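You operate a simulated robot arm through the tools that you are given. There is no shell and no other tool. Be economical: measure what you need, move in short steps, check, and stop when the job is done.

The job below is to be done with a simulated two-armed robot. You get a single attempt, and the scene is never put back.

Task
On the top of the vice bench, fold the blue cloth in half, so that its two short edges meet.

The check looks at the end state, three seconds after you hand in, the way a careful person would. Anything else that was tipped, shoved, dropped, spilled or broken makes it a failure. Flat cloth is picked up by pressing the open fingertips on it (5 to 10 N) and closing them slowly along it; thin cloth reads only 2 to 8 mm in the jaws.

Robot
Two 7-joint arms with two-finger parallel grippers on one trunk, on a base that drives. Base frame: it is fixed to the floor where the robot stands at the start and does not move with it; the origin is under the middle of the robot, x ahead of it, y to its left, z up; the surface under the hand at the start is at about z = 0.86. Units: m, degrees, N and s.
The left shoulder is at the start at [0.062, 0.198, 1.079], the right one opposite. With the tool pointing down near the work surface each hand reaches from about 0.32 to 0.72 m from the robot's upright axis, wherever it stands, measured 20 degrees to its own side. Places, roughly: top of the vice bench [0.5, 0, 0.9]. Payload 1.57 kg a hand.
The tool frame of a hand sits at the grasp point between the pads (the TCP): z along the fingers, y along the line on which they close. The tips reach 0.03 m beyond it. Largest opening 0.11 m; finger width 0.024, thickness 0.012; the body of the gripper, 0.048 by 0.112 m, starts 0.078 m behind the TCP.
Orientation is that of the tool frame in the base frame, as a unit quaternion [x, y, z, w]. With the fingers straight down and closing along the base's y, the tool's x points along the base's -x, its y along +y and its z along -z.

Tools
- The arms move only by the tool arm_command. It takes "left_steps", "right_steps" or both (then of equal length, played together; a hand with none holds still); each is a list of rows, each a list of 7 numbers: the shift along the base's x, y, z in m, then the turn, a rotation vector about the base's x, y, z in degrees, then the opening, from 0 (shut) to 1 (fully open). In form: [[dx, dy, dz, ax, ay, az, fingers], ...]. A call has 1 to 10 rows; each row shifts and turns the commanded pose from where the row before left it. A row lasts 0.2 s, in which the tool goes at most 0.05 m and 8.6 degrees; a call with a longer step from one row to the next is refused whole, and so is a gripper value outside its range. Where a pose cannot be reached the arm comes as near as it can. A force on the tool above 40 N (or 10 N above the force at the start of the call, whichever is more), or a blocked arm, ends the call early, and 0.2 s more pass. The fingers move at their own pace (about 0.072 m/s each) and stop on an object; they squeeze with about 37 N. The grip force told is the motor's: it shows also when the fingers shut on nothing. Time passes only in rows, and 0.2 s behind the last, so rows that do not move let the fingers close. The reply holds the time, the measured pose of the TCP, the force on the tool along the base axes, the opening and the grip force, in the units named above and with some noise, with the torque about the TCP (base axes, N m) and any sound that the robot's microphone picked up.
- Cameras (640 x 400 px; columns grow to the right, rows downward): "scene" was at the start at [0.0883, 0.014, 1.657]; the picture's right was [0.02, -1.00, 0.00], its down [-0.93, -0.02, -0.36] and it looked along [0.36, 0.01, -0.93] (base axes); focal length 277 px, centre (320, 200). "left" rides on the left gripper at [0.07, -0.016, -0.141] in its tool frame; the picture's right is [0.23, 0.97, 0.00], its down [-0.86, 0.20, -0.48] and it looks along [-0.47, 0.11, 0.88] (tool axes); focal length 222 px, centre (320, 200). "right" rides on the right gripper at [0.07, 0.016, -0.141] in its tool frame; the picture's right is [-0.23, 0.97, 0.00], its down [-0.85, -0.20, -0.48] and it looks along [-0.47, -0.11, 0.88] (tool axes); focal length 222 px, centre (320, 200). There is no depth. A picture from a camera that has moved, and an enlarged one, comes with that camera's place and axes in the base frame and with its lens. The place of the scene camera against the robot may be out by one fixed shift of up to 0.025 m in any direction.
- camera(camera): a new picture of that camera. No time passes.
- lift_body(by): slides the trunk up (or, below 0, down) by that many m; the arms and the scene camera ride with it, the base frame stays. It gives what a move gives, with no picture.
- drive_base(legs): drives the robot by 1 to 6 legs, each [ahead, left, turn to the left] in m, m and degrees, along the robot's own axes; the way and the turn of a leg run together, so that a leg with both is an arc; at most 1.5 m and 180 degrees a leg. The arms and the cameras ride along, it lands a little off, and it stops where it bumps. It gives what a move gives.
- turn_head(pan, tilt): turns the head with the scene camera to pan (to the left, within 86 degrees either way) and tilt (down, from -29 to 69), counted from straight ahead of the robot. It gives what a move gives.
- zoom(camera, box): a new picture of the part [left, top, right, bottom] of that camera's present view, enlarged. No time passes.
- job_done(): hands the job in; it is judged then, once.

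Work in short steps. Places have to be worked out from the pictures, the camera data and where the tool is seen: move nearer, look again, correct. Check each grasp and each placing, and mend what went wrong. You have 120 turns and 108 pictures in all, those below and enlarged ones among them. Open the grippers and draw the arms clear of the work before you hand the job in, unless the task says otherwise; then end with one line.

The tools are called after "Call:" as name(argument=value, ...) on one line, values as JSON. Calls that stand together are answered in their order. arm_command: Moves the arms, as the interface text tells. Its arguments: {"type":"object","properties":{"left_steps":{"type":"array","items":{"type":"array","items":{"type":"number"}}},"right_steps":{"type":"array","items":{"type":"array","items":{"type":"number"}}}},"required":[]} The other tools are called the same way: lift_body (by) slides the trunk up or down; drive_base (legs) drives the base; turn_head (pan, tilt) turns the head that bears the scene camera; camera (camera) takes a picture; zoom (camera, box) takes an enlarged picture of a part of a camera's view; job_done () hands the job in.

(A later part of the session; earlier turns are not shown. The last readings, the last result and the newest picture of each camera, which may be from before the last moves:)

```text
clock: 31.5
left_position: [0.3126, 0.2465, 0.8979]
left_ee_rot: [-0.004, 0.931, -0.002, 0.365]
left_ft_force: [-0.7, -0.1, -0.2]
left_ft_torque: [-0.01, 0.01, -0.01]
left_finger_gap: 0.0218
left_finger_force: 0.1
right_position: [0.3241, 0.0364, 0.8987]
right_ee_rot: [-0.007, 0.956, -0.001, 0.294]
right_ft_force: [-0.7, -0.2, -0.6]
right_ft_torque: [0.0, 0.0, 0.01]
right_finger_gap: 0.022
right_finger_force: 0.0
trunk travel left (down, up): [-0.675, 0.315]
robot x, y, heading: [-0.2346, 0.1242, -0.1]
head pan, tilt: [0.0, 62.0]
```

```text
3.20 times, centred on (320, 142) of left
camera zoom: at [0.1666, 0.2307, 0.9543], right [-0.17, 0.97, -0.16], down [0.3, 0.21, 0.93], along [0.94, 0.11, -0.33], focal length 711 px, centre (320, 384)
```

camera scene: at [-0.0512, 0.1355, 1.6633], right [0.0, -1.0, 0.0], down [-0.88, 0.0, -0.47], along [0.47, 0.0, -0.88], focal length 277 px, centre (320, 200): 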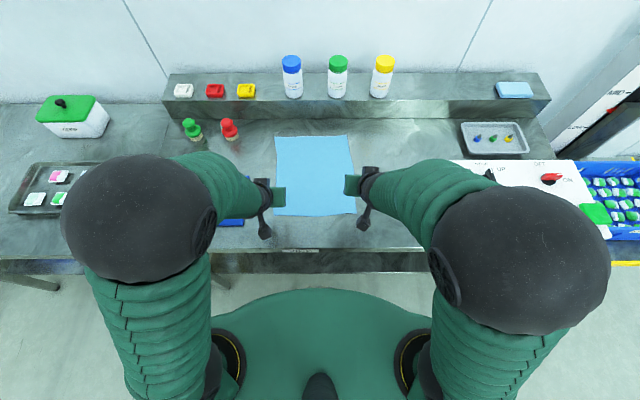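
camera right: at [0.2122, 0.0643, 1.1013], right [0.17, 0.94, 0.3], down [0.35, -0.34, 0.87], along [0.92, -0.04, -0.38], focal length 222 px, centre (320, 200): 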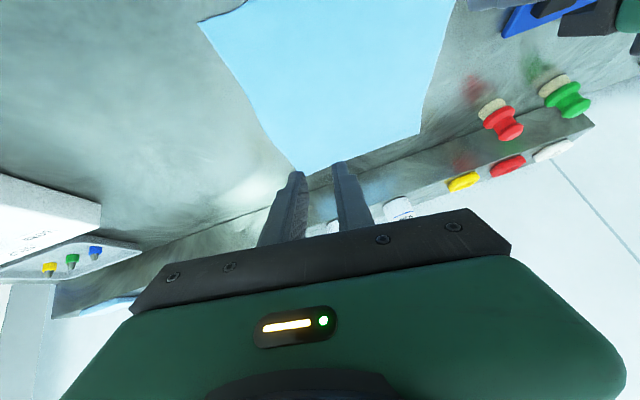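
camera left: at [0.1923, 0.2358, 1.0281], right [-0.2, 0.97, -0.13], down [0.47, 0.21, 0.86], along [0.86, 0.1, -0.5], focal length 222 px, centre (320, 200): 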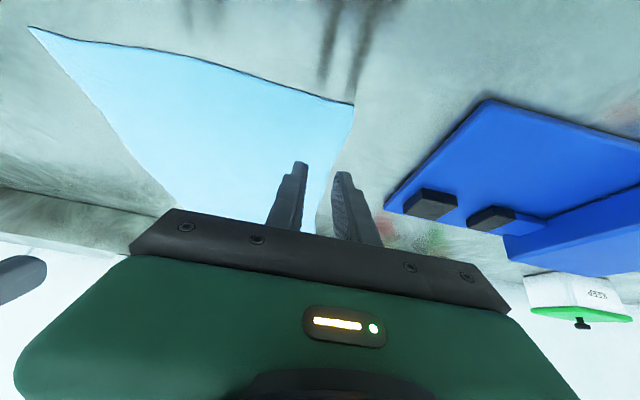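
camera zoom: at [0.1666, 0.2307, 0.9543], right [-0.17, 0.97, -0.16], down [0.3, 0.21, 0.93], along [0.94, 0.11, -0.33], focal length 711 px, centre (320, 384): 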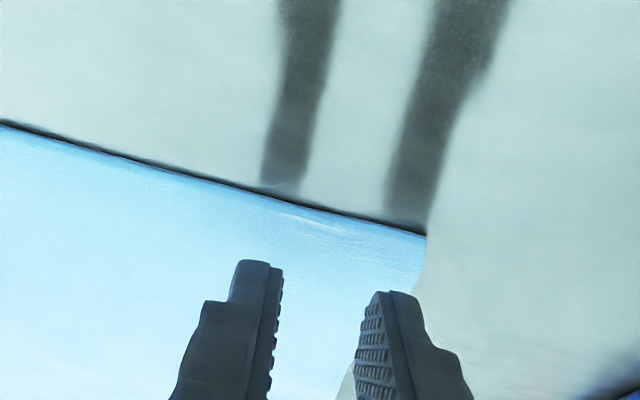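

Relative to the tips, the edge is at x≈0.306 (left) and 0.312 (right), so my bite would be ~18 mm. I'll move both hands back 11 mm for a bite of about 7 mm.

Call:
arm_command(left_steps=[[-0.006, 0, 0, 0, 0, 0, 0.2], [-0.005, 0, -0.003, 0, 0, 0, 0.2], [0, 0, 0, 0, 0, 0, 0.2]], right_steps=[[-0.006, 0, 0, 0, 0, 0, 0.2], [-0.005, 0, -0.003, 0, 0, 0, 0.2], [0, 0, 0, 0, 0, 0, 0.2]])

Call:
zoom(camera="right", box=[220, 80, 420, 205])

Call:
zoom(camera="left", box=[220, 80, 420, 205])

```text
clock: 32.3
left_position: [0.3029, 0.2474, 0.8947]
left_ee_rot: [-0.003, 0.931, -0.003, 0.366]
left_ft_force: [-0.2, -0.9, -0.7]
left_ft_torque: [0.01, 0.02, 0.03]
left_finger_gap: 0.022
left_finger_force: 0.2
right_position: [0.3121, 0.0368, 0.8936]
right_ee_rot: [-0.006, 0.956, -0.001, 0.294]
right_ft_force: [-0.1, 0.2, -0.2]
right_ft_torque: [-0.03, -0.02, -0.01]
right_finger_gap: 0.0221
right_finger_force: 0.1
trunk travel left (down, up): [-0.675, 0.315]
robot x, y, heading: [-0.234, 0.1257, -0.0]
head pan, tilt: [0.0, 62.0]
```

```text
3.20 times, centred on (320, 142) of right
camera zoom: at [0.1773, 0.0504, 0.9708], right [0.18, 0.98, 0.12], down [0.44, -0.19, 0.88], along [0.88, -0.1, -0.46], focal length 711 px, centre (320, 384)
```

zoom: 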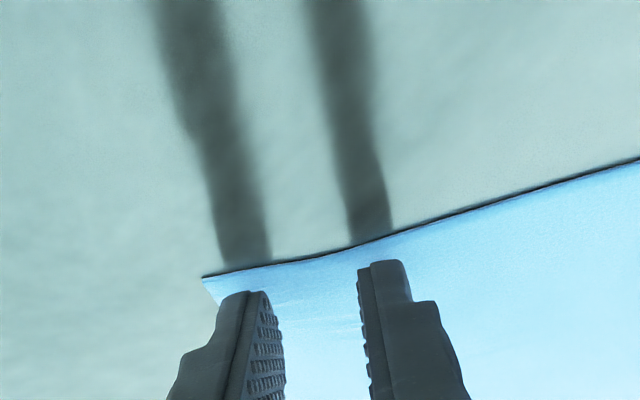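

```text
3.20 times, centred on (320, 142) of left
camera zoom: at [0.156, 0.231, 0.9511], right [-0.17, 0.97, -0.16], down [0.3, 0.21, 0.93], along [0.94, 0.11, -0.33], focal length 711 px, centre (320, 384)
```

zoom: 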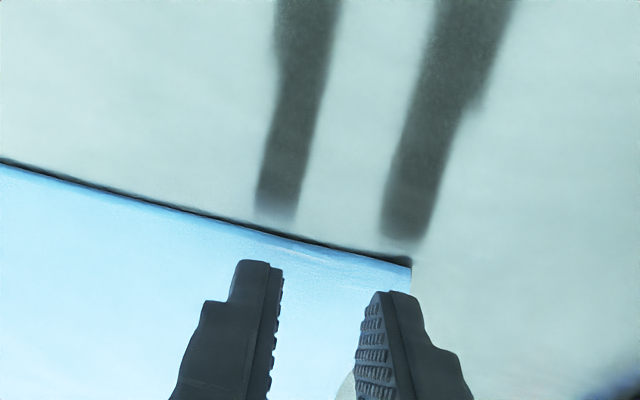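

Bite now about 4 mm right, 6 mm left. I'll nudge forward 3 and 1.5 mm and step down to contact.

Call:
arm_command(left_steps=[[0.0015, 0, -0.001, 0, 0, 0, 0.2], [0, 0, -0.001, 0, 0, 0, 0.2], [0, 0, 0, 0, 0, 0, 0.2]], right_steps=[[0.003, 0, -0.001, 0, 0, 0, 0.2], [0, 0, -0.0005, 0, 0, 0, 0.2], [0, 0, 0, 0, 0, 0, 0.2]])

```text
clock: 33.1
left_position: [0.3029, 0.2475, 0.8933]
left_ee_rot: [-0.004, 0.931, -0.002, 0.366]
left_ft_force: [0.1, 0.3, -0.2]
left_ft_torque: [-0.03, 0.06, -0.02]
left_finger_gap: 0.022
left_finger_force: 0.1
right_position: [0.3155, 0.0363, 0.8925]
right_ee_rot: [-0.007, 0.956, -0.001, 0.294]
right_ft_force: [0.5, -0.2, 3.6]
right_ft_torque: [-0.01, -0.04, 0.01]
right_finger_gap: 0.0221
right_finger_force: 0.1
trunk travel left (down, up): [-0.675, 0.315]
robot x, y, heading: [-0.2348, 0.1251, -0.1]
head pan, tilt: [0.0, 62.0]
```

Right touches at 3.6 N; left isn't touching yet. Small trims.

Call:
arm_command(left_steps=[[0, 0, -0.001, 0, 0, 0, 0.2], [0, 0, -0.0005, 0, 0, 0, 0.2], [0, 0, 0, 0, 0, 0, 0.2]], right_steps=[[0, 0, -0.0003, 0, 0, 0, 0.2], [0, 0, 0, 0, 0, 0, 0.2], [0, 0, 0, 0, 0, 0, 0.2]])

```text
clock: 33.9
left_position: [0.3011, 0.2464, 0.8924]
left_ee_rot: [-0.003, 0.931, -0.003, 0.366]
left_ft_force: [0.1, -0.1, 0.8]
left_ft_torque: [-0.02, -0.03, -0.01]
left_finger_gap: 0.0217
left_finger_force: 0.0
right_position: [0.3155, 0.037, 0.8943]
right_ee_rot: [-0.006, 0.956, -0.001, 0.295]
right_ft_force: [1.3, -0.1, 6.0]
right_ft_torque: [0.02, -0.07, -0.04]
right_finger_gap: 0.0219
right_finger_force: 0.1
trunk travel left (down, up): [-0.675, 0.315]
robot x, y, heading: [-0.2356, 0.1244, -0.2]
head pan, tilt: [0.0, 62.0]
```

Call:
arm_command(left_steps=[[0, 0, -0.0006, 0, 0, 0, 0.2], [0, 0, 0, 0, 0, 0, 0.2]])

```text
clock: 34.5
left_position: [0.3018, 0.2471, 0.8918]
left_ee_rot: [-0.004, 0.93, -0.002, 0.367]
left_ft_force: [1.2, 0.7, 8.5]
left_ft_torque: [-0.02, -0.12, 0.04]
left_finger_gap: 0.0219
left_finger_force: 0.0
right_position: [0.3152, 0.0375, 0.8932]
right_ee_rot: [-0.007, 0.956, -0.001, 0.294]
right_ft_force: [0.3, 1.3, 4.0]
right_ft_torque: [0.02, -0.05, 0.02]
right_finger_gap: 0.0221
right_finger_force: 0.1
trunk travel left (down, up): [-0.675, 0.315]
robot x, y, heading: [-0.2344, 0.1265, 0.0]
head pan, tilt: [0.0, 62.0]
```

Both press with 4–8 N. Closing slowly, with a slight extra press on the right.

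Call:
arm_command(left_steps=[[0, 0, 0, 0, 0, 0, 0.18], [0, 0, 0, 0, 0, 0, 0.16], [0, 0, 0, 0, 0, 0, 0.14], [0, 0, 0, 0, 0, 0, 0.12], [0, 0, 0, 0, 0, 0, 0.1], [0, 0, 0, 0, 0, 0, 0.08], [0, 0, 0, 0, 0, 0, 0.06], [0, 0, 0, 0, 0, 0, 0.03], [0, 0, 0, 0, 0, 0, 0], [0, 0, 0, 0, 0, 0, 0]], right_steps=[[0, 0, -0.0003, 0, 0, 0, 0.18], [0, 0, 0, 0, 0, 0, 0.16], [0, 0, 0, 0, 0, 0, 0.14], [0, 0, 0, 0, 0, 0, 0.12], [0, 0, 0, 0, 0, 0, 0.1], [0, 0, 0, 0, 0, 0, 0.08], [0, 0, 0, 0, 0, 0, 0.06], [0, 0, 0, 0, 0, 0, 0.03], [0, 0, 0, 0, 0, 0, 0], [0, 0, 0, 0, 0, 0, 0]])

Call:
zoom(camera="right", box=[220, 80, 420, 205])

Call:
zoom(camera="left", box=[220, 80, 420, 205])

```text
clock: 36.7
left_position: [0.3012, 0.2463, 0.8909]
left_ee_rot: [-0.003, 0.93, -0.004, 0.366]
left_ft_force: [-0.9, -4.0, 11.3]
left_ft_torque: [-0.1, -0.15, -0.09]
left_finger_gap: 0.0019
left_finger_force: 23.9
right_position: [0.3139, 0.0361, 0.8926]
right_ee_rot: [-0.007, 0.955, -0.001, 0.295]
right_ft_force: [-0.5, 0.8, 5.8]
right_ft_torque: [0.02, -0.01, 0.01]
right_finger_gap: 0.0002
right_finger_force: 21.6
trunk travel left (down, up): [-0.675, 0.315]
robot x, y, heading: [-0.2327, 0.1251, -0.1]
head pan, tilt: [0.0, 62.0]
```

```text
3.20 times, centred on (320, 142) of right
camera zoom: at [0.1778, 0.0497, 0.9697], right [0.18, 0.98, 0.12], down [0.44, -0.19, 0.88], along [0.88, -0.1, -0.46], focal length 711 px, centre (320, 384)
```

zoom: 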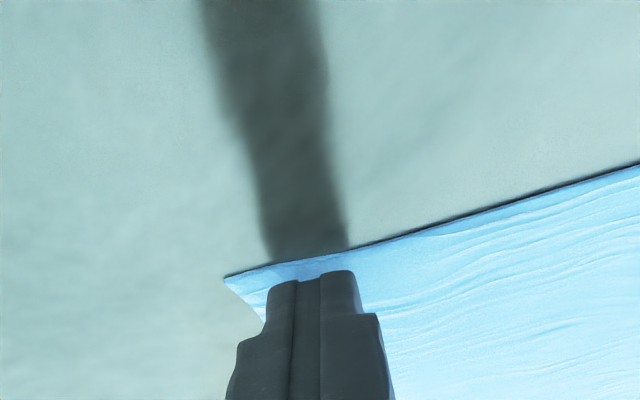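

```text
3.20 times, centred on (320, 142) of left
camera zoom: at [0.1551, 0.2302, 0.9474], right [-0.17, 0.97, -0.16], down [0.3, 0.21, 0.93], along [0.94, 0.11, -0.33], focal length 711 px, centre (320, 384)
```

zoom: 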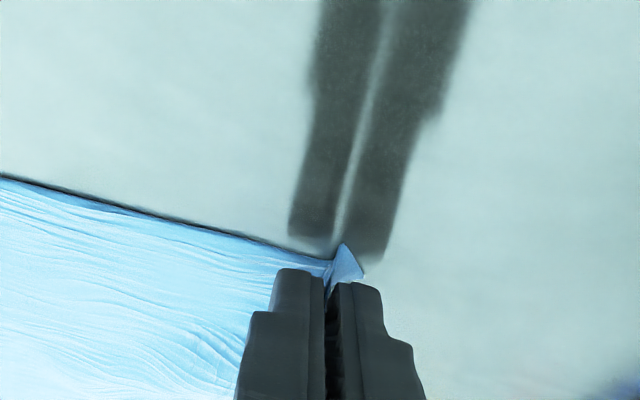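

Left has the corner (1.9 mm gap, cloth visible between the tips). Right slid without gathering; I'll reopen it and press a bit harder, closer to 9–10 N.

Call:
arm_command(right_steps=[[0, 0, 0.006, 0, 0, 0, 0.0], [0, -0.004, 0, 0, 0, 0, 0.2], [0.001, 0, 0, 0, 0, 0, 0.22], [0, 0, -0.004, 0, 0, 0, 0.22], [0, 0, -0.0025, 0, 0, 0, 0.22], [0, 0, 0, 0, 0, 0, 0.22]], left_steps=[[0, 0, 0.001, 0, 0, 0, 0], [0, 0, 0, 0, 0, 0, 0], [0, 0, 0, 0, 0, 0, 0], [0, 0, 0, 0, 0, 0, 0], [0, 0, 0, 0, 0, 0, 0], [0, 0, 0, 0, 0, 0, 0]])

Call:
zoom(camera="right", box=[220, 80, 420, 205])

```text
clock: 38.1
left_position: [0.3006, 0.2473, 0.8916]
left_ee_rot: [-0.003, 0.931, -0.003, 0.365]
left_ft_force: [0.7, -0.1, 0.3]
left_ft_torque: [-0.03, -0.02, 0.0]
left_finger_gap: 0.0017
left_finger_force: 23.8
right_position: [0.3159, 0.031, 0.8931]
right_ee_rot: [-0.007, 0.955, 0.0, 0.295]
right_ft_force: [-1.4, -2.3, 12.1]
right_ft_torque: [0.1, -0.11, 0.01]
right_finger_gap: 0.0239
right_finger_force: 0.1
trunk travel left (down, up): [-0.675, 0.315]
robot x, y, heading: [-0.2344, 0.1257, -0.1]
head pan, tilt: [0.0, 62.0]
```

```text
3.20 times, centred on (320, 142) of right
camera zoom: at [0.1799, 0.0456, 0.9694], right [0.18, 0.98, 0.12], down [0.44, -0.19, 0.88], along [0.88, -0.1, -0.46], focal length 711 px, centre (320, 384)
```

zoom: 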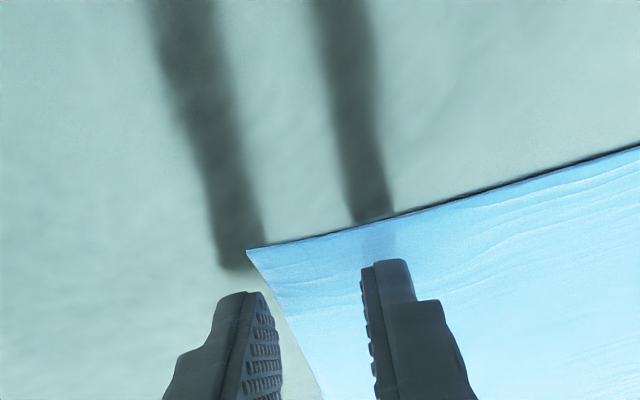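

The outer finger is now off the cloth. I'll lift, shift 15 mm inward, and press again.

Call:
arm_command(right_steps=[[0, 0, 0.005, 0, 0, 0, 0.22], [0, 0.015, 0, 0, 0, 0, 0.22], [0, 0, 0, 0, 0, 0, 0.22], [0, 0, -0.004, 0, 0, 0, 0.22], [0, 0, -0.001, 0, 0, 0, 0.22], [0, 0, 0, 0, 0, 0, 0.22]])

Call:
zoom(camera="right", box=[220, 80, 420, 205])

```text
clock: 39.5
left_position: [0.3018, 0.2476, 0.8927]
left_ee_rot: [-0.003, 0.931, -0.003, 0.365]
left_ft_force: [0.2, -0.4, 1.5]
left_ft_torque: [-0.01, -0.03, 0.03]
left_finger_gap: 0.0023
left_finger_force: 23.6
right_position: [0.3178, 0.0464, 0.8932]
right_ee_rot: [-0.007, 0.955, -0.001, 0.297]
right_ft_force: [1.5, -1.2, 14.4]
right_ft_torque: [0.04, -0.14, 0.01]
right_finger_gap: 0.024
right_finger_force: 0.1
trunk travel left (down, up): [-0.675, 0.315]
robot x, y, heading: [-0.2329, 0.1271, -0.1]
head pan, tilt: [0.0, 62.0]
```

```text
3.20 times, centred on (320, 142) of right
camera zoom: at [0.1809, 0.0609, 0.9693], right [0.18, 0.98, 0.12], down [0.44, -0.19, 0.88], along [0.88, -0.1, -0.46], focal length 711 px, centre (320, 384)
```

zoom: 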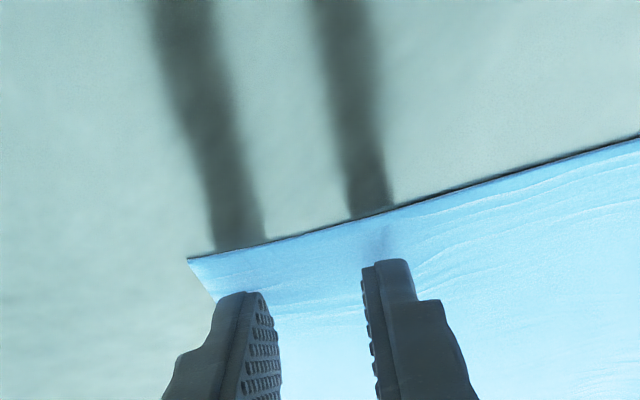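

Both right fingers are on cloth at 14 N. I'll ease slightly and close slowly.

Call:
arm_command(right_steps=[[0, 0, 0.0002, 0, 0, 0, 0.2], [0, 0, 0, 0, 0, 0, 0.18], [0, 0, 0, 0, 0, 0, 0.16], [0, 0, 0, 0, 0, 0, 0.14], [0, 0, 0, 0, 0, 0, 0.12], [0, 0, 0, 0, 0, 0, 0.09], [0, 0, 0, 0, 0, 0, 0.06], [0, 0, 0, 0, 0, 0, 0.03], [0, 0, 0, 0, 0, 0, 0], [0, 0, 0, 0, 0, 0, 0]])

Call:
zoom(camera="right", box=[220, 80, 420, 205])

```text
clock: 41.7
left_position: [0.3016, 0.2482, 0.892]
left_ee_rot: [-0.003, 0.931, -0.003, 0.366]
left_ft_force: [0.9, -1.8, 0.2]
left_ft_torque: [-0.04, -0.01, -0.01]
left_finger_gap: 0.0021
left_finger_force: 23.5
right_position: [0.3154, 0.0479, 0.8936]
right_ee_rot: [-0.008, 0.955, -0.002, 0.295]
right_ft_force: [0.9, 4.3, 23.7]
right_ft_torque: [0.14, -0.16, 0.02]
right_finger_gap: 0.0
right_finger_force: 21.4
trunk travel left (down, up): [-0.675, 0.315]
robot x, y, heading: [-0.2404, 0.1244, -0.1]
head pan, tilt: [0.0, 62.0]
```

```text
3.20 times, centred on (320, 142) of right
camera zoom: at [0.1795, 0.0622, 0.9694], right [0.18, 0.98, 0.12], down [0.44, -0.19, 0.88], along [0.88, -0.1, -0.46], focal length 711 px, centre (320, 384)
```

zoom: 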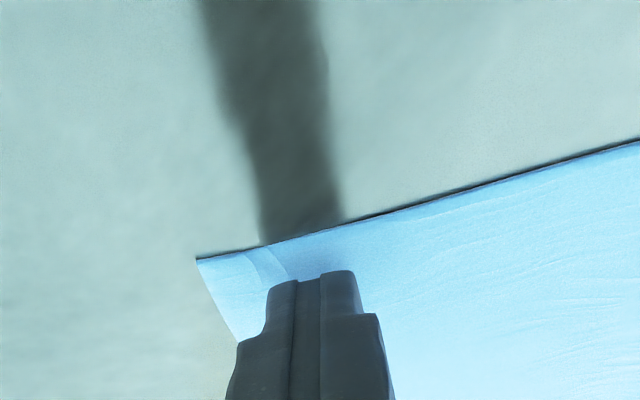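

Right slipped again; a wider span buckles more easily. I'll reopen to ~45 mm with both tips on the cloth and repeat at about 10 N.

Call:
arm_command(right_steps=[[0, 0, 0.006, 0, 0, 0, 0.0], [0.001, 0.006, 0, 0, 0, 0, 0.3], [0, 0, 0, 0, 0, 0, 0.42], [0, 0, 0, 0, 0, 0, 0.42], [0, 0, -0.005, 0, 0, 0, 0.42], [0, 0, -0.001, 0, 0, 0, 0.42], [0, 0, 0, 0, 0, 0, 0.42]])

Call:
zoom(camera="right", box=[220, 80, 420, 205])

```text
clock: 43.3
left_position: [0.3011, 0.2477, 0.891]
left_ee_rot: [-0.003, 0.931, -0.003, 0.366]
left_ft_force: [-0.2, -0.2, 0.3]
left_ft_torque: [0.01, 0.02, -0.01]
left_finger_gap: 0.0023
left_finger_force: 23.9
right_position: [0.316, 0.0525, 0.8922]
right_ee_rot: [-0.007, 0.955, -0.001, 0.295]
right_ft_force: [-2.4, -0.8, 12.2]
right_ft_torque: [0.22, -0.01, 0.0]
right_finger_gap: 0.0456
right_finger_force: 0.0
trunk travel left (down, up): [-0.675, 0.315]
robot x, y, heading: [-0.2387, 0.1247, 0.0]
head pan, tilt: [0.0, 62.0]
```

```text
3.20 times, centred on (320, 142) of right
camera zoom: at [0.1806, 0.0672, 0.9696], right [0.18, 0.98, 0.12], down [0.44, -0.19, 0.88], along [0.88, -0.1, -0.46], focal length 711 px, centre (320, 384)
```

zoom: 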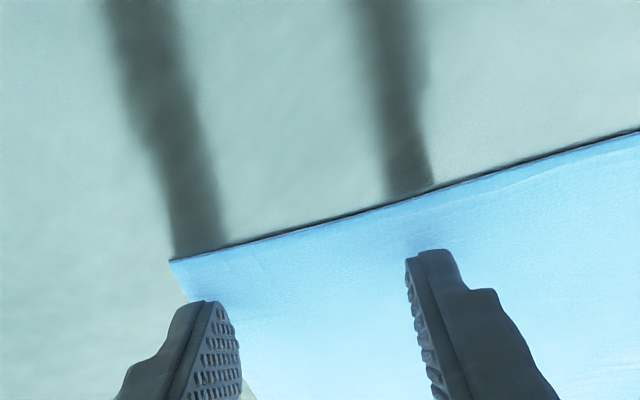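

Both tips are on cloth at 12 N. Closing slowly.

Call:
arm_command(right_steps=[[0, 0, 0, 0, 0, 0, 0.39], [0, 0, 0, 0, 0, 0, 0.36], [0, 0, 0, 0, 0, 0, 0.33], [0, 0, 0, 0, 0, 0, 0.3], [0, 0, 0, 0, 0, 0, 0.27], [0, 0, 0, 0, 0, 0, 0.24], [0, 0, 0, 0, 0, 0, 0.21], [0, 0, 0, 0, 0, 0, 0.18]])

Call:
zoom(camera="right", box=[220, 80, 420, 205])

```text
clock: 45.1
left_position: [0.3005, 0.2477, 0.8929]
left_ee_rot: [-0.004, 0.93, -0.003, 0.366]
left_ft_force: [0.4, -4.2, -0.1]
left_ft_torque: [-0.15, -0.02, -0.07]
left_finger_gap: 0.0021
left_finger_force: 23.8
right_position: [0.3153, 0.0526, 0.893]
right_ee_rot: [-0.006, 0.955, -0.002, 0.295]
right_ft_force: [0.1, 3.7, 19.2]
right_ft_torque: [0.21, -0.08, 0.04]
right_finger_gap: 0.0203
right_finger_force: 0.4
trunk travel left (down, up): [-0.675, 0.315]
robot x, y, heading: [-0.2402, 0.126, -0.1]
head pan, tilt: [0.0, 62.0]
```

```text
3.20 times, centred on (320, 142) of right
camera zoom: at [0.18, 0.0672, 0.9694], right [0.18, 0.98, 0.12], down [0.44, -0.19, 0.88], along [0.88, -0.1, -0.46], focal length 711 px, centre (320, 384)
```

zoom: 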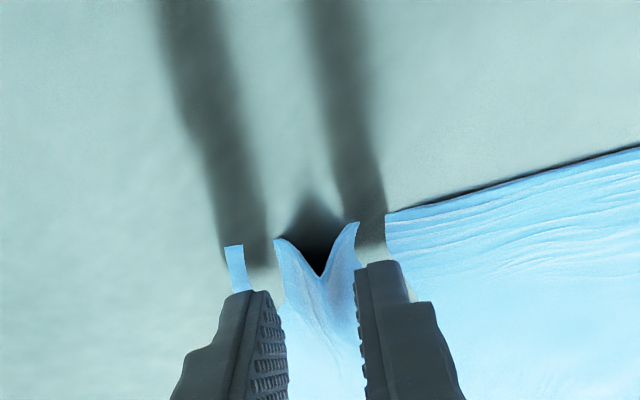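

A good pleat is forming between the fingers. Continue closing to grip it.

Call:
arm_command(right_steps=[[0, 0, 0, 0, 0, 0, 0.15], [0, 0, 0, 0, 0, 0, 0.12], [0, 0, 0, 0, 0, 0, 0.09], [0, 0, 0, 0, 0, 0, 0.06], [0, 0, 0, 0, 0, 0, 0.03], [0, 0, 0, 0, 0, 0, 0], [0, 0, 0, 0, 0, 0, 0], [0, 0, 0, 0, 0, 0, 0]])

Call:
zoom(camera="right", box=[220, 80, 420, 205])

Call:
zoom(camera="left", box=[220, 80, 420, 205])

```text
clock: 46.9
left_position: [0.3016, 0.2478, 0.8927]
left_ee_rot: [-0.004, 0.93, -0.004, 0.367]
left_ft_force: [0.1, -16.9, -0.2]
left_ft_torque: [-0.55, -0.07, -0.28]
left_finger_gap: 0.0028
left_finger_force: 24.2
right_position: [0.3165, 0.0556, 0.8924]
right_ee_rot: [-0.008, 0.956, -0.001, 0.295]
right_ft_force: [-0.3, 20.9, 18.3]
right_ft_torque: [0.64, -0.11, 0.22]
right_finger_gap: 0.0027
right_finger_force: 24.0
trunk travel left (down, up): [-0.675, 0.315]
robot x, y, heading: [-0.237, 0.1241, -0.0]
head pan, tilt: [0.0, 62.0]
```

```text
3.20 times, centred on (320, 142) of right
camera zoom: at [0.18, 0.0694, 0.9695], right [0.17, 0.98, 0.12], down [0.44, -0.19, 0.88], along [0.88, -0.1, -0.46], focal length 711 px, centre (320, 384)
```

zoom: 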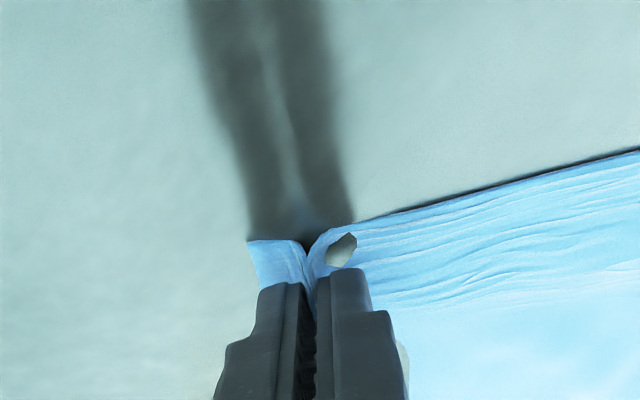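

```text
3.20 times, centred on (320, 142) of left
camera zoom: at [0.1551, 0.232, 0.9482], right [-0.17, 0.97, -0.16], down [0.3, 0.21, 0.93], along [0.94, 0.11, -0.33], focal length 711 px, centre (320, 384)
```

zoom: 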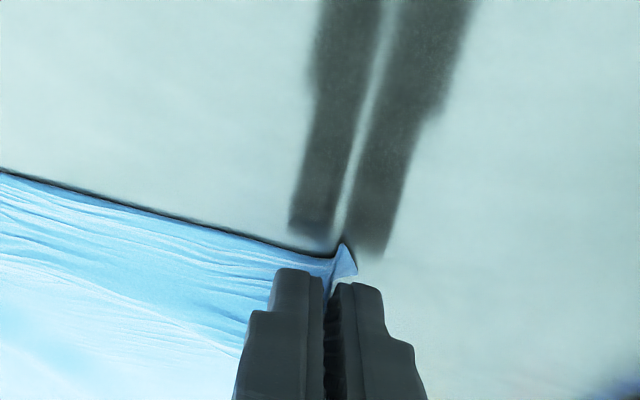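

Both grips hold (2.8 mm each), with some tension between the hands. I'll relax that by moving them slightly together, then lift along an arc.

Call:
arm_command(left_steps=[[0, -0.004, 0.003, 0, 0, 0, 0], [0.0, -0.003, 0.01, 0, 0, 0, 0], [0.005, 0, 0.02, 0, 0, 0, 0], [0.01, 0, 0.025, 0, 0, 0, 0], [0.015, 0, 0.025, 0, 0, 0, 0], [0.02, 0, 0.02, 0, 0, 0, 0], [0, 0, 0, 0, 0, 0, 0]], right_steps=[[0, 0.004, 0.003, 0, 0, 0, 0], [0.0, 0.003, 0.01, 0, 0, 0, 0], [0.005, 0, 0.02, 0, 0, 0, 0], [0.01, 0, 0.025, 0, 0, 0, 0], [0.015, 0, 0.025, 0, 0, 0, 0], [0.02, 0, 0.02, 0, 0, 0, 0], [0, 0, 0, 0, 0, 0, 0]])

Call:
camera(camera="scene")

Call:
camera(camera="right")

Call:
camera(camera="left")

```text
clock: 48.5
left_position: [0.353, 0.2377, 0.9953]
left_ee_rot: [-0.002, 0.931, -0.004, 0.365]
left_ft_force: [2.2, -30.8, -1.5]
left_ft_torque: [-0.94, -0.05, -0.38]
left_finger_gap: 0.0052
left_finger_force: 25.7
right_position: [0.3696, 0.0376, 0.9872]
right_ee_rot: [0.013, 0.957, -0.012, 0.289]
right_ft_force: [-1.7, 30.7, 1.4]
right_ft_torque: [0.99, 0.06, 0.3]
right_finger_gap: 0.0032
right_finger_force: 24.0
trunk travel left (down, up): [-0.675, 0.315]
robot x, y, heading: [-0.2339, 0.1227, -0.1]
head pan, tilt: [0.0, 62.0]
```

```text
69 pictures are left
camera scene: at [-0.1378, 0.1368, 1.6638], right [0.0, -1.0, 0.0], down [-0.88, 0.0, -0.47], along [0.47, 0.0, -0.88], focal length 277 px, centre (320, 200)
```

scene: 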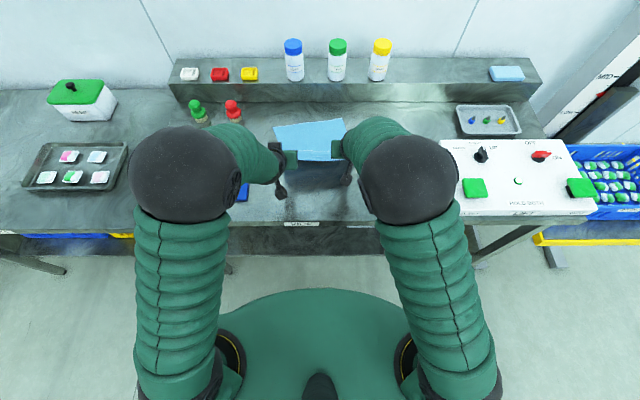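

```text
68 pictures are left
camera right: at [0.236, 0.0583, 1.0656], right [0.22, 0.97, 0.11], down [0.44, -0.2, 0.87], along [0.87, -0.14, -0.47], focal length 222 px, centre (320, 200)
```

right: 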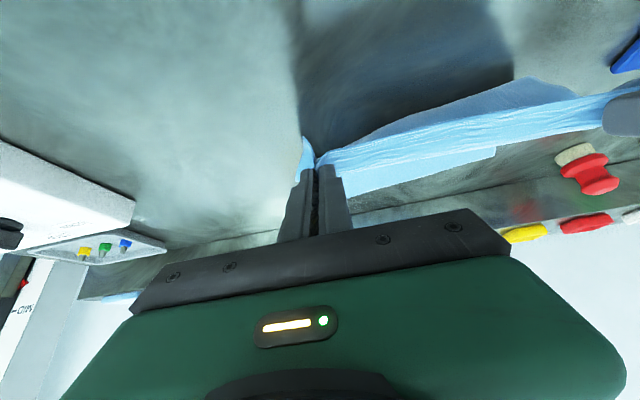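

```text
67 pictures are left
camera left: at [0.2073, 0.222, 1.0515], right [-0.17, 0.97, -0.16], down [0.3, 0.21, 0.93], along [0.94, 0.1, -0.33], focal length 222 px, centre (320, 200)
```

left: 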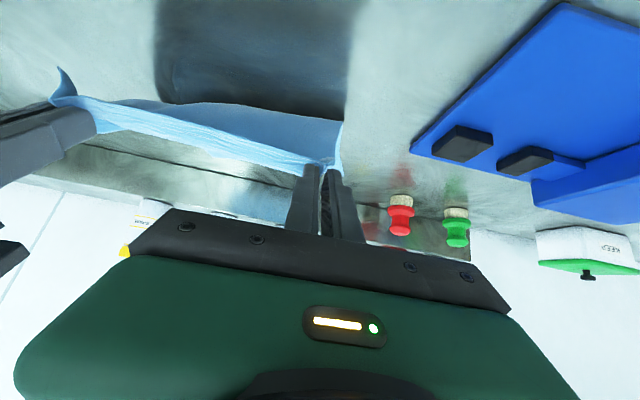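

There's 30 N of pull between the hands because the right hand drifted outward. I'll bring them closer and reduce the pitch so the right arm can follow.

Call:
arm_command(left_steps=[[0, -0.006, 0, 0, 5, 0, 0], [0, -0.004, 0, 0, 5, 0, 0], [0, 0, 0, 0, 0, 0, 0]], right_steps=[[0, 0.0, 0, 0, 5, 0, 0], [0, 0.0, 0, 0, 5, 0, 0], [0, 0, 0, 0, 0, 0, 0]])

```text
clock: 49.3
left_position: [0.3521, 0.2313, 0.9967]
left_ee_rot: [-0.003, 0.959, -0.004, 0.282]
left_ft_force: [0.2, -0.6, -0.1]
left_ft_torque: [0.0, -0.01, 0.0]
left_finger_gap: 0.0024
left_finger_force: 23.7
right_position: [0.3672, 0.0628, 0.9948]
right_ee_rot: [-0.009, 0.978, 0.0, 0.21]
right_ft_force: [0.0, 0.6, -1.0]
right_ft_torque: [0.06, 0.0, 0.01]
right_finger_gap: 0.0022
right_finger_force: 23.6
trunk travel left (down, up): [-0.675, 0.315]
robot x, y, heading: [-0.2376, 0.1267, -0.4]
head pan, tilt: [0.0, 62.0]
```

Tension is gone and both grips hold. I'll drive the base forward 0.235 m, carrying the held edge over toward the far side.

Call:
drive_base(legs=[[0.12, 0, 0], [0.115, 0, 0]])

Call:
camera(camera="scene")

```text
clock: 51.3
left_position: [0.5896, 0.2303, 0.9956]
left_ee_rot: [-0.003, 0.959, -0.003, 0.284]
left_ft_force: [0.5, -1.1, 0.8]
left_ft_torque: [0.02, 0.05, -0.01]
left_finger_gap: 0.002
left_finger_force: 23.5
right_position: [0.6054, 0.0619, 0.995]
right_ee_rot: [-0.007, 0.978, -0.001, 0.21]
right_ft_force: [-0.1, -1.1, -0.9]
right_ft_torque: [-0.01, 0.02, 0.01]
right_finger_gap: 0.0025
right_finger_force: 23.6
trunk travel left (down, up): [-0.675, 0.315]
robot x, y, heading: [0.0017, 0.1255, -0.1]
head pan, tilt: [0.0, 62.0]
```

```text
66 pictures are left
camera scene: at [0.0979, 0.1358, 1.6641], right [0.0, -1.0, 0.0], down [-0.88, 0.0, -0.47], along [0.47, 0.0, -0.88], focal length 277 px, centre (320, 200)
```

scene: 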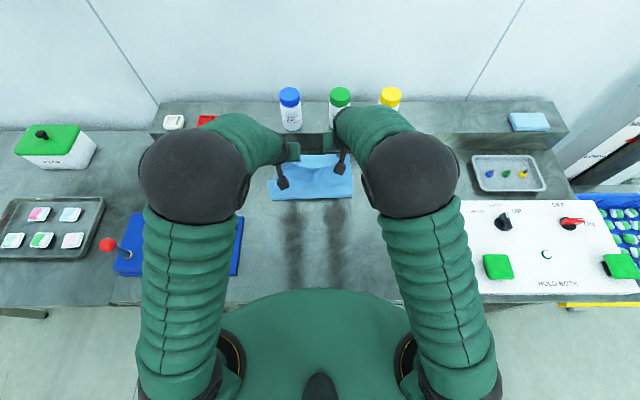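

The cloth is over; now I rotate the wrists through vertical so the hem turns over, spreading the hands a little.

Call:
arm_command(left_steps=[[0, 0.001, 0, 0, 8, 0, 0], [0, 0.001, 0, 0, 8, 0, 0], [0, 0.001, 0, 0, 8, 0, 0], [0, 0.001, 0, 0, 8, 0, 0], [0.005, 0.001, 0, 0, 7, 0, 0], [0.005, 0, 0, 0, 7, 0, 0], [0, 0, 0, 0, 0, 0, 0]], right_steps=[[0, -0.001, 0, 0, 6, 0, 0], [0, -0.001, 0, 0, 6, 0, 0], [0, -0.001, 0, 0, 6, 0, 0], [0, -0.001, 0, 0, 6, 0, 0], [0.005, -0.001, 0, 0, 6, 0, 0], [0.005, 0, 0, 0, 6, 0, 0], [0, 0, 0, 0, 0, 0, 0]])

Call:
camera(camera="left")

Call:
camera(camera="right")

Call:
camera(camera="scene")

```text
clock: 52.9
left_position: [0.5986, 0.2346, 0.9974]
left_ee_rot: [-0.003, 0.994, -0.001, -0.113]
left_ft_force: [0.2, -1.0, 0.4]
left_ft_torque: [0.01, -0.02, -0.01]
left_finger_gap: 0.0021
left_finger_force: 24.1
right_position: [0.6135, 0.0548, 0.9949]
right_ee_rot: [-0.006, 0.995, 0.002, -0.102]
right_ft_force: [-0.5, 0.3, 1.3]
right_ft_torque: [-0.01, -0.03, -0.01]
right_finger_gap: 0.0025
right_finger_force: 23.9
trunk travel left (down, up): [-0.675, 0.315]
robot x, y, heading: [0.0022, 0.126, -0.0]
head pan, tilt: [0.0, 62.0]
```

```text
65 pictures are left
camera left: at [0.5632, 0.2191, 1.1507], right [-0.23, 0.97, 0.05], down [0.94, 0.21, 0.27], along [0.25, 0.11, -0.96], focal length 222 px, centre (320, 200)
```

left: 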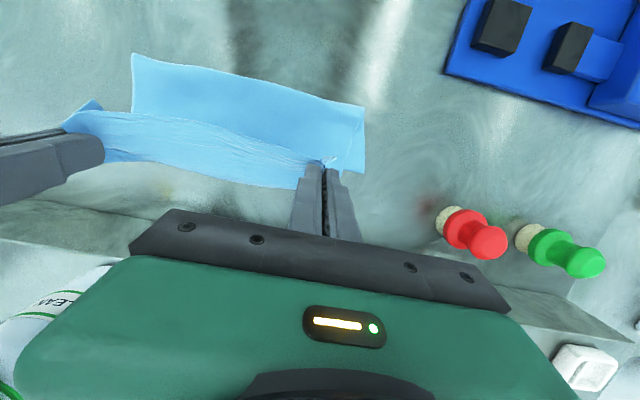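

```text
64 pictures are left
camera right: at [0.5746, 0.0694, 1.1472], right [0.21, 0.98, -0.04], down [0.94, -0.19, 0.29], along [0.28, -0.1, -0.95], focal length 222 px, centre (320, 200)
```

right: 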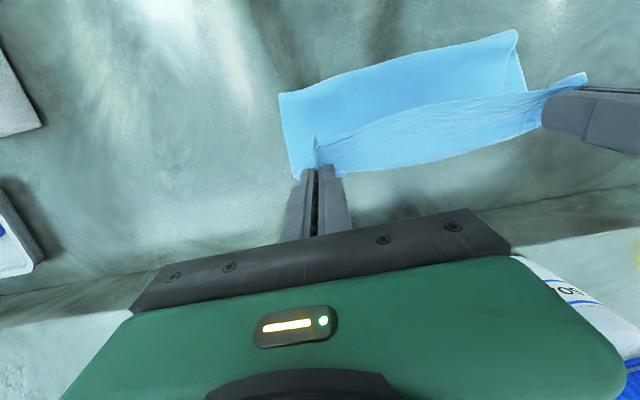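

```text
63 pictures are left
camera scene: at [0.0985, 0.1363, 1.6642], right [0.0, -1.0, 0.0], down [-0.88, 0.0, -0.47], along [0.47, 0.0, -0.88], focal length 277 px, centre (320, 200)
```

scene: 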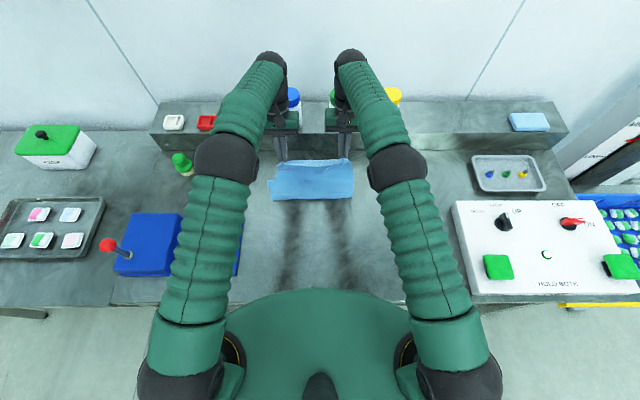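

Hands are over the far side. I'll zoom on the scene and wrist views to find where the bottom layer's far edge lies.

Call:
zoom(camera="scene", box=[250, 130, 370, 205])

Call:
zoom(camera="right", box=[240, 0, 600, 225])

Call:
zoom(camera="left", box=[60, 20, 420, 245])

```text
5.33 times, centred on (310, 168) of scene
camera zoom: at [0.0985, 0.1363, 1.6642], right [0.0, -1.0, 0.0], down [-0.88, 0.0, -0.47], along [0.47, 0.0, -0.88], focal length 1479 px, centre (373, 373)
```

zoom: 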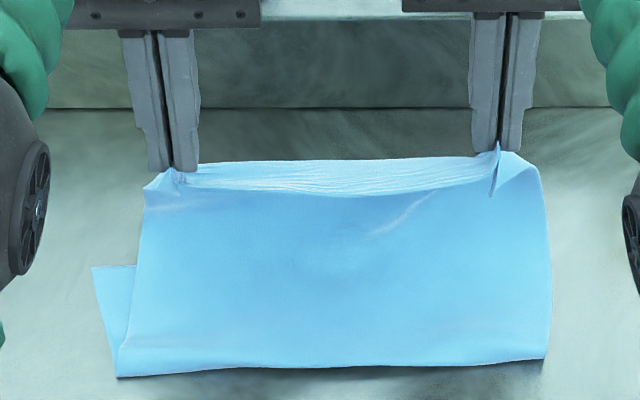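

```text
1.78 times, centred on (420, 112) of right
camera zoom: at [0.5746, 0.0694, 1.1472], right [0.21, 0.98, -0.04], down [0.94, -0.19, 0.29], along [0.28, -0.1, -0.95], focal length 395 px, centre (142, 356)
```

zoom: 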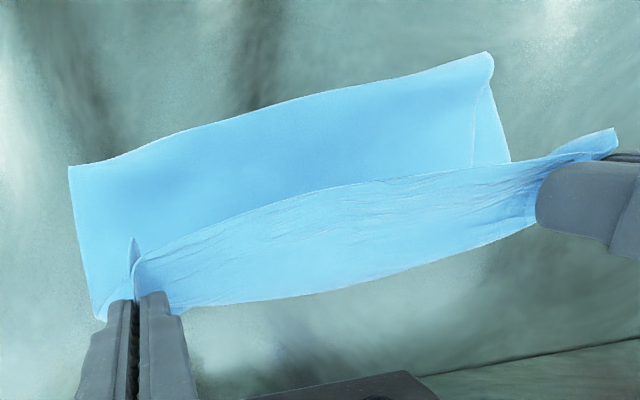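

```text
1.78 times, centred on (240, 132) of left
camera zoom: at [0.5632, 0.2191, 1.1507], right [-0.23, 0.97, 0.05], down [0.94, 0.21, 0.27], along [0.25, 0.11, -0.96], focal length 395 px, centre (462, 320)
```

zoom: 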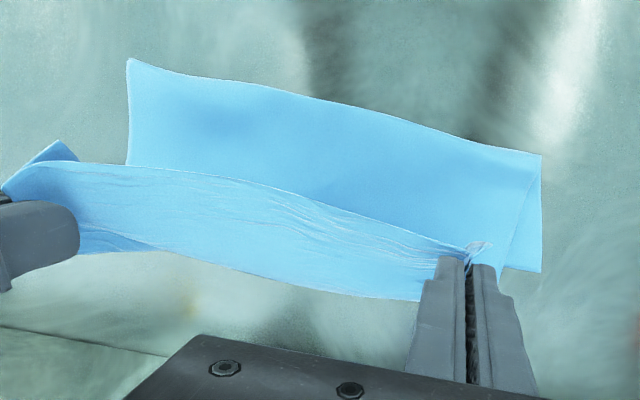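

The bottom layer has shifted toward me (far-left corner now ≈[0.60,0.31]). I'll pull the hands back 7 cm, so the far edge can be seen uncovered.

Call:
arm_command(left_steps=[[-0.03, 0.004, 0.005, 0, 0, 0, 0], [-0.04, 0.004, 0.005, 0, 0, 0, 0], [0, 0, 0, 0, 0, 0, 0]], right_steps=[[-0.03, -0.002, 0.005, 0, 0, 0, 0], [-0.04, -0.002, 0.005, 0, 0, 0, 0], [0, 0, 0, 0, 0, 0, 0]])

Call:
zoom(camera="scene", box=[240, 130, 400, 230])

Call:
camera(camera="right")

Call:
camera(camera="left")

```text
clock: 53.7
left_position: [0.531, 0.2402, 1.0028]
left_ee_rot: [-0.003, 0.993, -0.002, -0.115]
left_ft_force: [0.6, -9.0, -0.6]
left_ft_torque: [-0.31, -0.03, 0.15]
left_finger_gap: 0.0023
left_finger_force: 23.7
right_position: [0.5443, 0.0507, 1.0035]
right_ee_rot: [-0.007, 0.995, 0.003, -0.103]
right_ft_force: [-0.3, 9.0, -0.5]
right_ft_torque: [0.29, 0.01, -0.18]
right_finger_gap: 0.0027
right_finger_force: 23.7
trunk travel left (down, up): [-0.675, 0.315]
robot x, y, heading: [0.0027, 0.124, -0.1]
head pan, tilt: [0.0, 62.0]
```

```text
4.00 times, centred on (320, 180) of scene
camera zoom: at [0.1026, 0.1359, 1.6637], right [0.0, -1.0, 0.0], down [-0.89, 0.0, -0.46], along [0.46, 0.0, -0.89], focal length 1109 px, centre (320, 280)
```

zoom: 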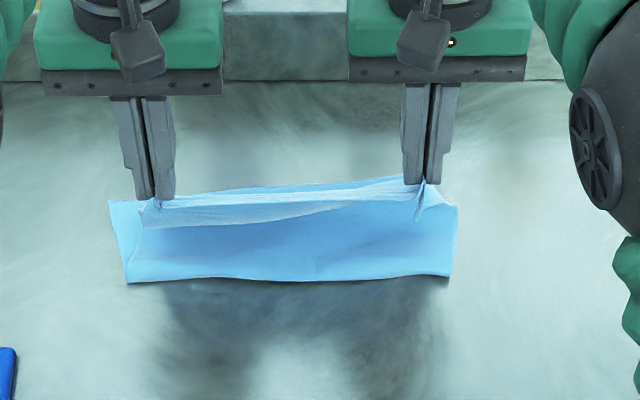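

```text
58 pictures are left
camera right: at [0.507, 0.0654, 1.1562], right [0.21, 0.98, -0.04], down [0.94, -0.19, 0.29], along [0.28, -0.1, -0.96], focal length 222 px, centre (320, 200)
```

right: 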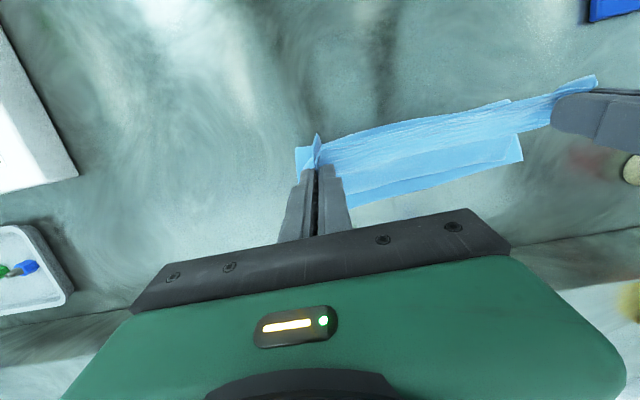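

```text
57 pictures are left
camera left: at [0.4983, 0.2244, 1.1577], right [-0.23, 0.97, 0.05], down [0.94, 0.21, 0.27], along [0.25, 0.11, -0.96], focal length 222 px, centre (320, 200)
```

left: 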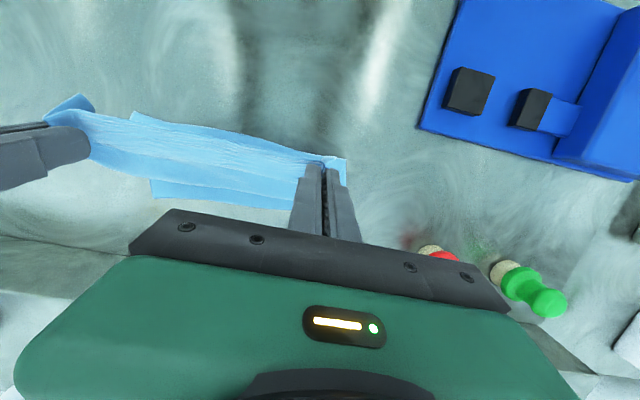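

Far corners are now FL≈[0.592,0.303], FR≈[0.618,0.038]. I'll bring the held edge over that line: left to y≈0.28, right to y≈0.088, lowering to about 3 cm above the bench with a bit more backward tilt.

Call:
arm_command(left_steps=[[0.022, 0.013, -0.01, 0, 4, 0, 0], [0.022, 0.013, -0.015, 0, 4, 0, 0], [0.022, 0.011, -0.02, 0, 0, 0, 0], [0, 0, -0.02, 0, 0, 0, 0], [0, 0, -0.01, 0, 0, 0, 0], [0, 0, 0, 0, 0, 0, 0]], right_steps=[[0.024, 0.014, -0.01, 0, 4, 0, 0], [0.024, 0.013, -0.015, 0, 4, 0, 0], [0.024, 0.011, -0.02, 0, 0, 0, 0], [0, 0, -0.02, 0, 0, 0, 0], [0, 0, -0.01, 0, 0, 0, 0], [0, 0, 0, 0, 0, 0, 0]])

Call:
camera(camera="scene")

Call:
zoom(camera="left", box=[60, 0, 440, 237])

Call:
zoom(camera="right", box=[200, 0, 580, 237])

```text
clock: 55.1
left_position: [0.5963, 0.2794, 0.9313]
left_ee_rot: [-0.004, 0.983, -0.002, -0.182]
left_ft_force: [-1.4, -20.3, 0.1]
left_ft_torque: [-0.55, -0.03, 0.42]
left_finger_gap: 0.0035
left_finger_force: 24.5
right_position: [0.5868, 0.0836, 0.9312]
right_ee_rot: [-0.007, 0.985, 0.003, -0.171]
right_ft_force: [1.7, 20.0, -0.8]
right_ft_torque: [0.56, -0.03, -0.4]
right_finger_gap: 0.0025
right_finger_force: 24.1
right hand out of reach, approached as far as the arm can: row 2, 3
trunk travel left (down, up): [-0.675, 0.315]
robot x, y, heading: [0.0013, 0.1244, 0.0]
head pan, tilt: [0.0, 62.0]
```

```text
56 pictures are left
camera scene: at [0.0999, 0.1369, 1.664], right [0.0, -1.0, 0.0], down [-0.88, 0.0, -0.47], along [0.47, 0.0, -0.88], focal length 277 px, centre (320, 200)
```

scene: 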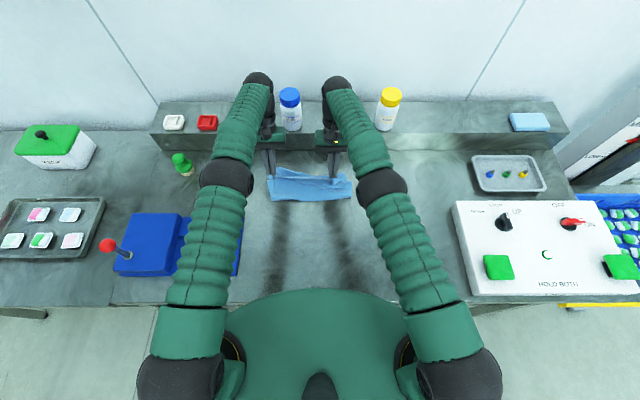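

```text
1.68 times, centred on (250, 118) of left
camera zoom: at [0.5839, 0.2638, 1.0883], right [-0.22, 0.97, 0.08], down [0.97, 0.21, 0.14], along [0.12, 0.11, -0.99], focal length 374 px, centre (438, 337)
```

zoom: 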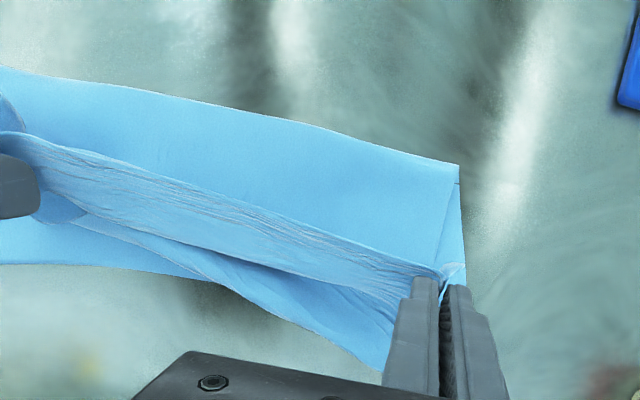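

```text
1.68 times, centred on (390, 118) of right
camera zoom: at [0.5698, 0.0979, 1.0862], right [0.2, 0.98, -0.07], down [0.97, -0.19, 0.16], along [0.14, -0.1, -0.98], focal length 374 px, centre (202, 337)
```

zoom: 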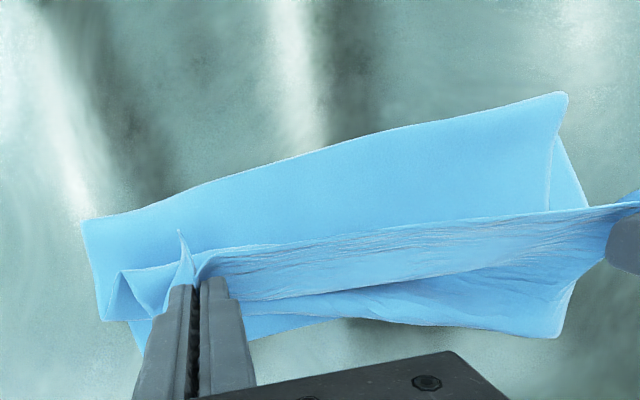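

The slack is hanging on the far side of the hem, because I overshot the arc: only ~9 cm of bottom layer lies flat. I'll raise the hands and move back so the bottom half re-lays, then come forward on a proper taut arc. I'll also ease the tension and tilt.

Call:
arm_command(left_steps=[[0, -0.006, 0.03, 0, -4, 0, 0], [-0.015, -0.004, 0.035, 0, -4, 0, 0], [-0.025, 0, 0.03, 0, -4, 0, 0], [-0.03, 0, 0.015, 0, 0, 0, 0], [-0.035, 0, 0.01, 0, 0, 0, 0], [-0.035, 0, 0, 0, 0, 0, 0], [0, 0, 0, 0, 0, 0, 0]], right_steps=[[0, 0.0, 0.03, 0, -4, 0, 0], [-0.015, 0, 0.035, 0, -4, 0, 0], [-0.03, 0, 0.03, 0, -4, 0, 0], [-0.035, 0, 0.015, 0, 0, 0, 0], [-0.035, 0, 0.01, 0, 0, 0, 0], [-0.035, 0, 0, 0, 0, 0, 0], [0, 0, 0, 0, 0, 0, 0]])

Call:
camera(camera="scene")

Call:
camera(camera="left")

Call:
camera(camera="right")

```text
clock: 56.7
left_position: [0.4561, 0.2697, 1.0482]
left_ee_rot: [-0.004, 0.997, -0.002, -0.081]
left_ft_force: [-0.8, -8.9, -0.4]
left_ft_torque: [-0.27, 0.07, 0.1]
left_finger_gap: 0.0024
left_finger_force: 24.0
right_position: [0.4367, 0.0808, 1.0475]
right_ee_rot: [-0.008, 0.998, 0.001, -0.068]
right_ft_force: [1.8, 7.5, -0.5]
right_ft_torque: [0.24, -0.03, -0.15]
right_finger_gap: 0.0025
right_finger_force: 24.2
trunk travel left (down, up): [-0.675, 0.315]
robot x, y, heading: [0.0012, 0.1268, 0.0]
head pan, tilt: [0.0, 62.0]
```

```text
53 pictures are left
camera scene: at [0.1005, 0.1363, 1.6639], right [0.0, -1.0, 0.0], down [-0.88, 0.0, -0.47], along [0.47, 0.0, -0.88], focal length 277 px, centre (320, 200)
```

scene: 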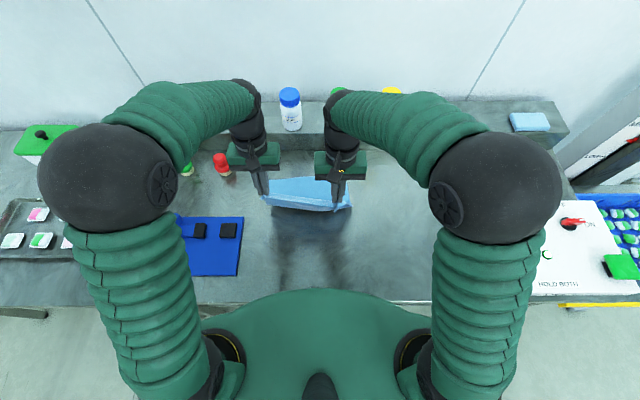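

```text
52 pictures are left
camera left: at [0.4117, 0.2526, 1.1991], right [-0.23, 0.97, 0.03], down [0.92, 0.21, 0.34], along [0.32, 0.11, -0.94], focal length 222 px, centre (320, 200)
```

left: 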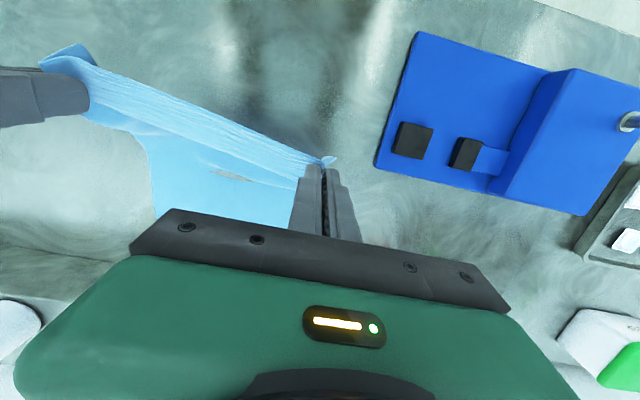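

```text
51 pictures are left
camera right: at [0.3867, 0.0956, 1.1966], right [0.21, 0.98, -0.03], down [0.91, -0.19, 0.36], along [0.34, -0.1, -0.93], focal length 222 px, centre (320, 200)
```

right: 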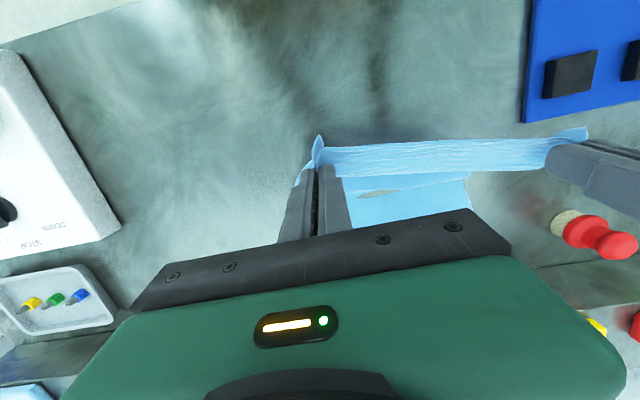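

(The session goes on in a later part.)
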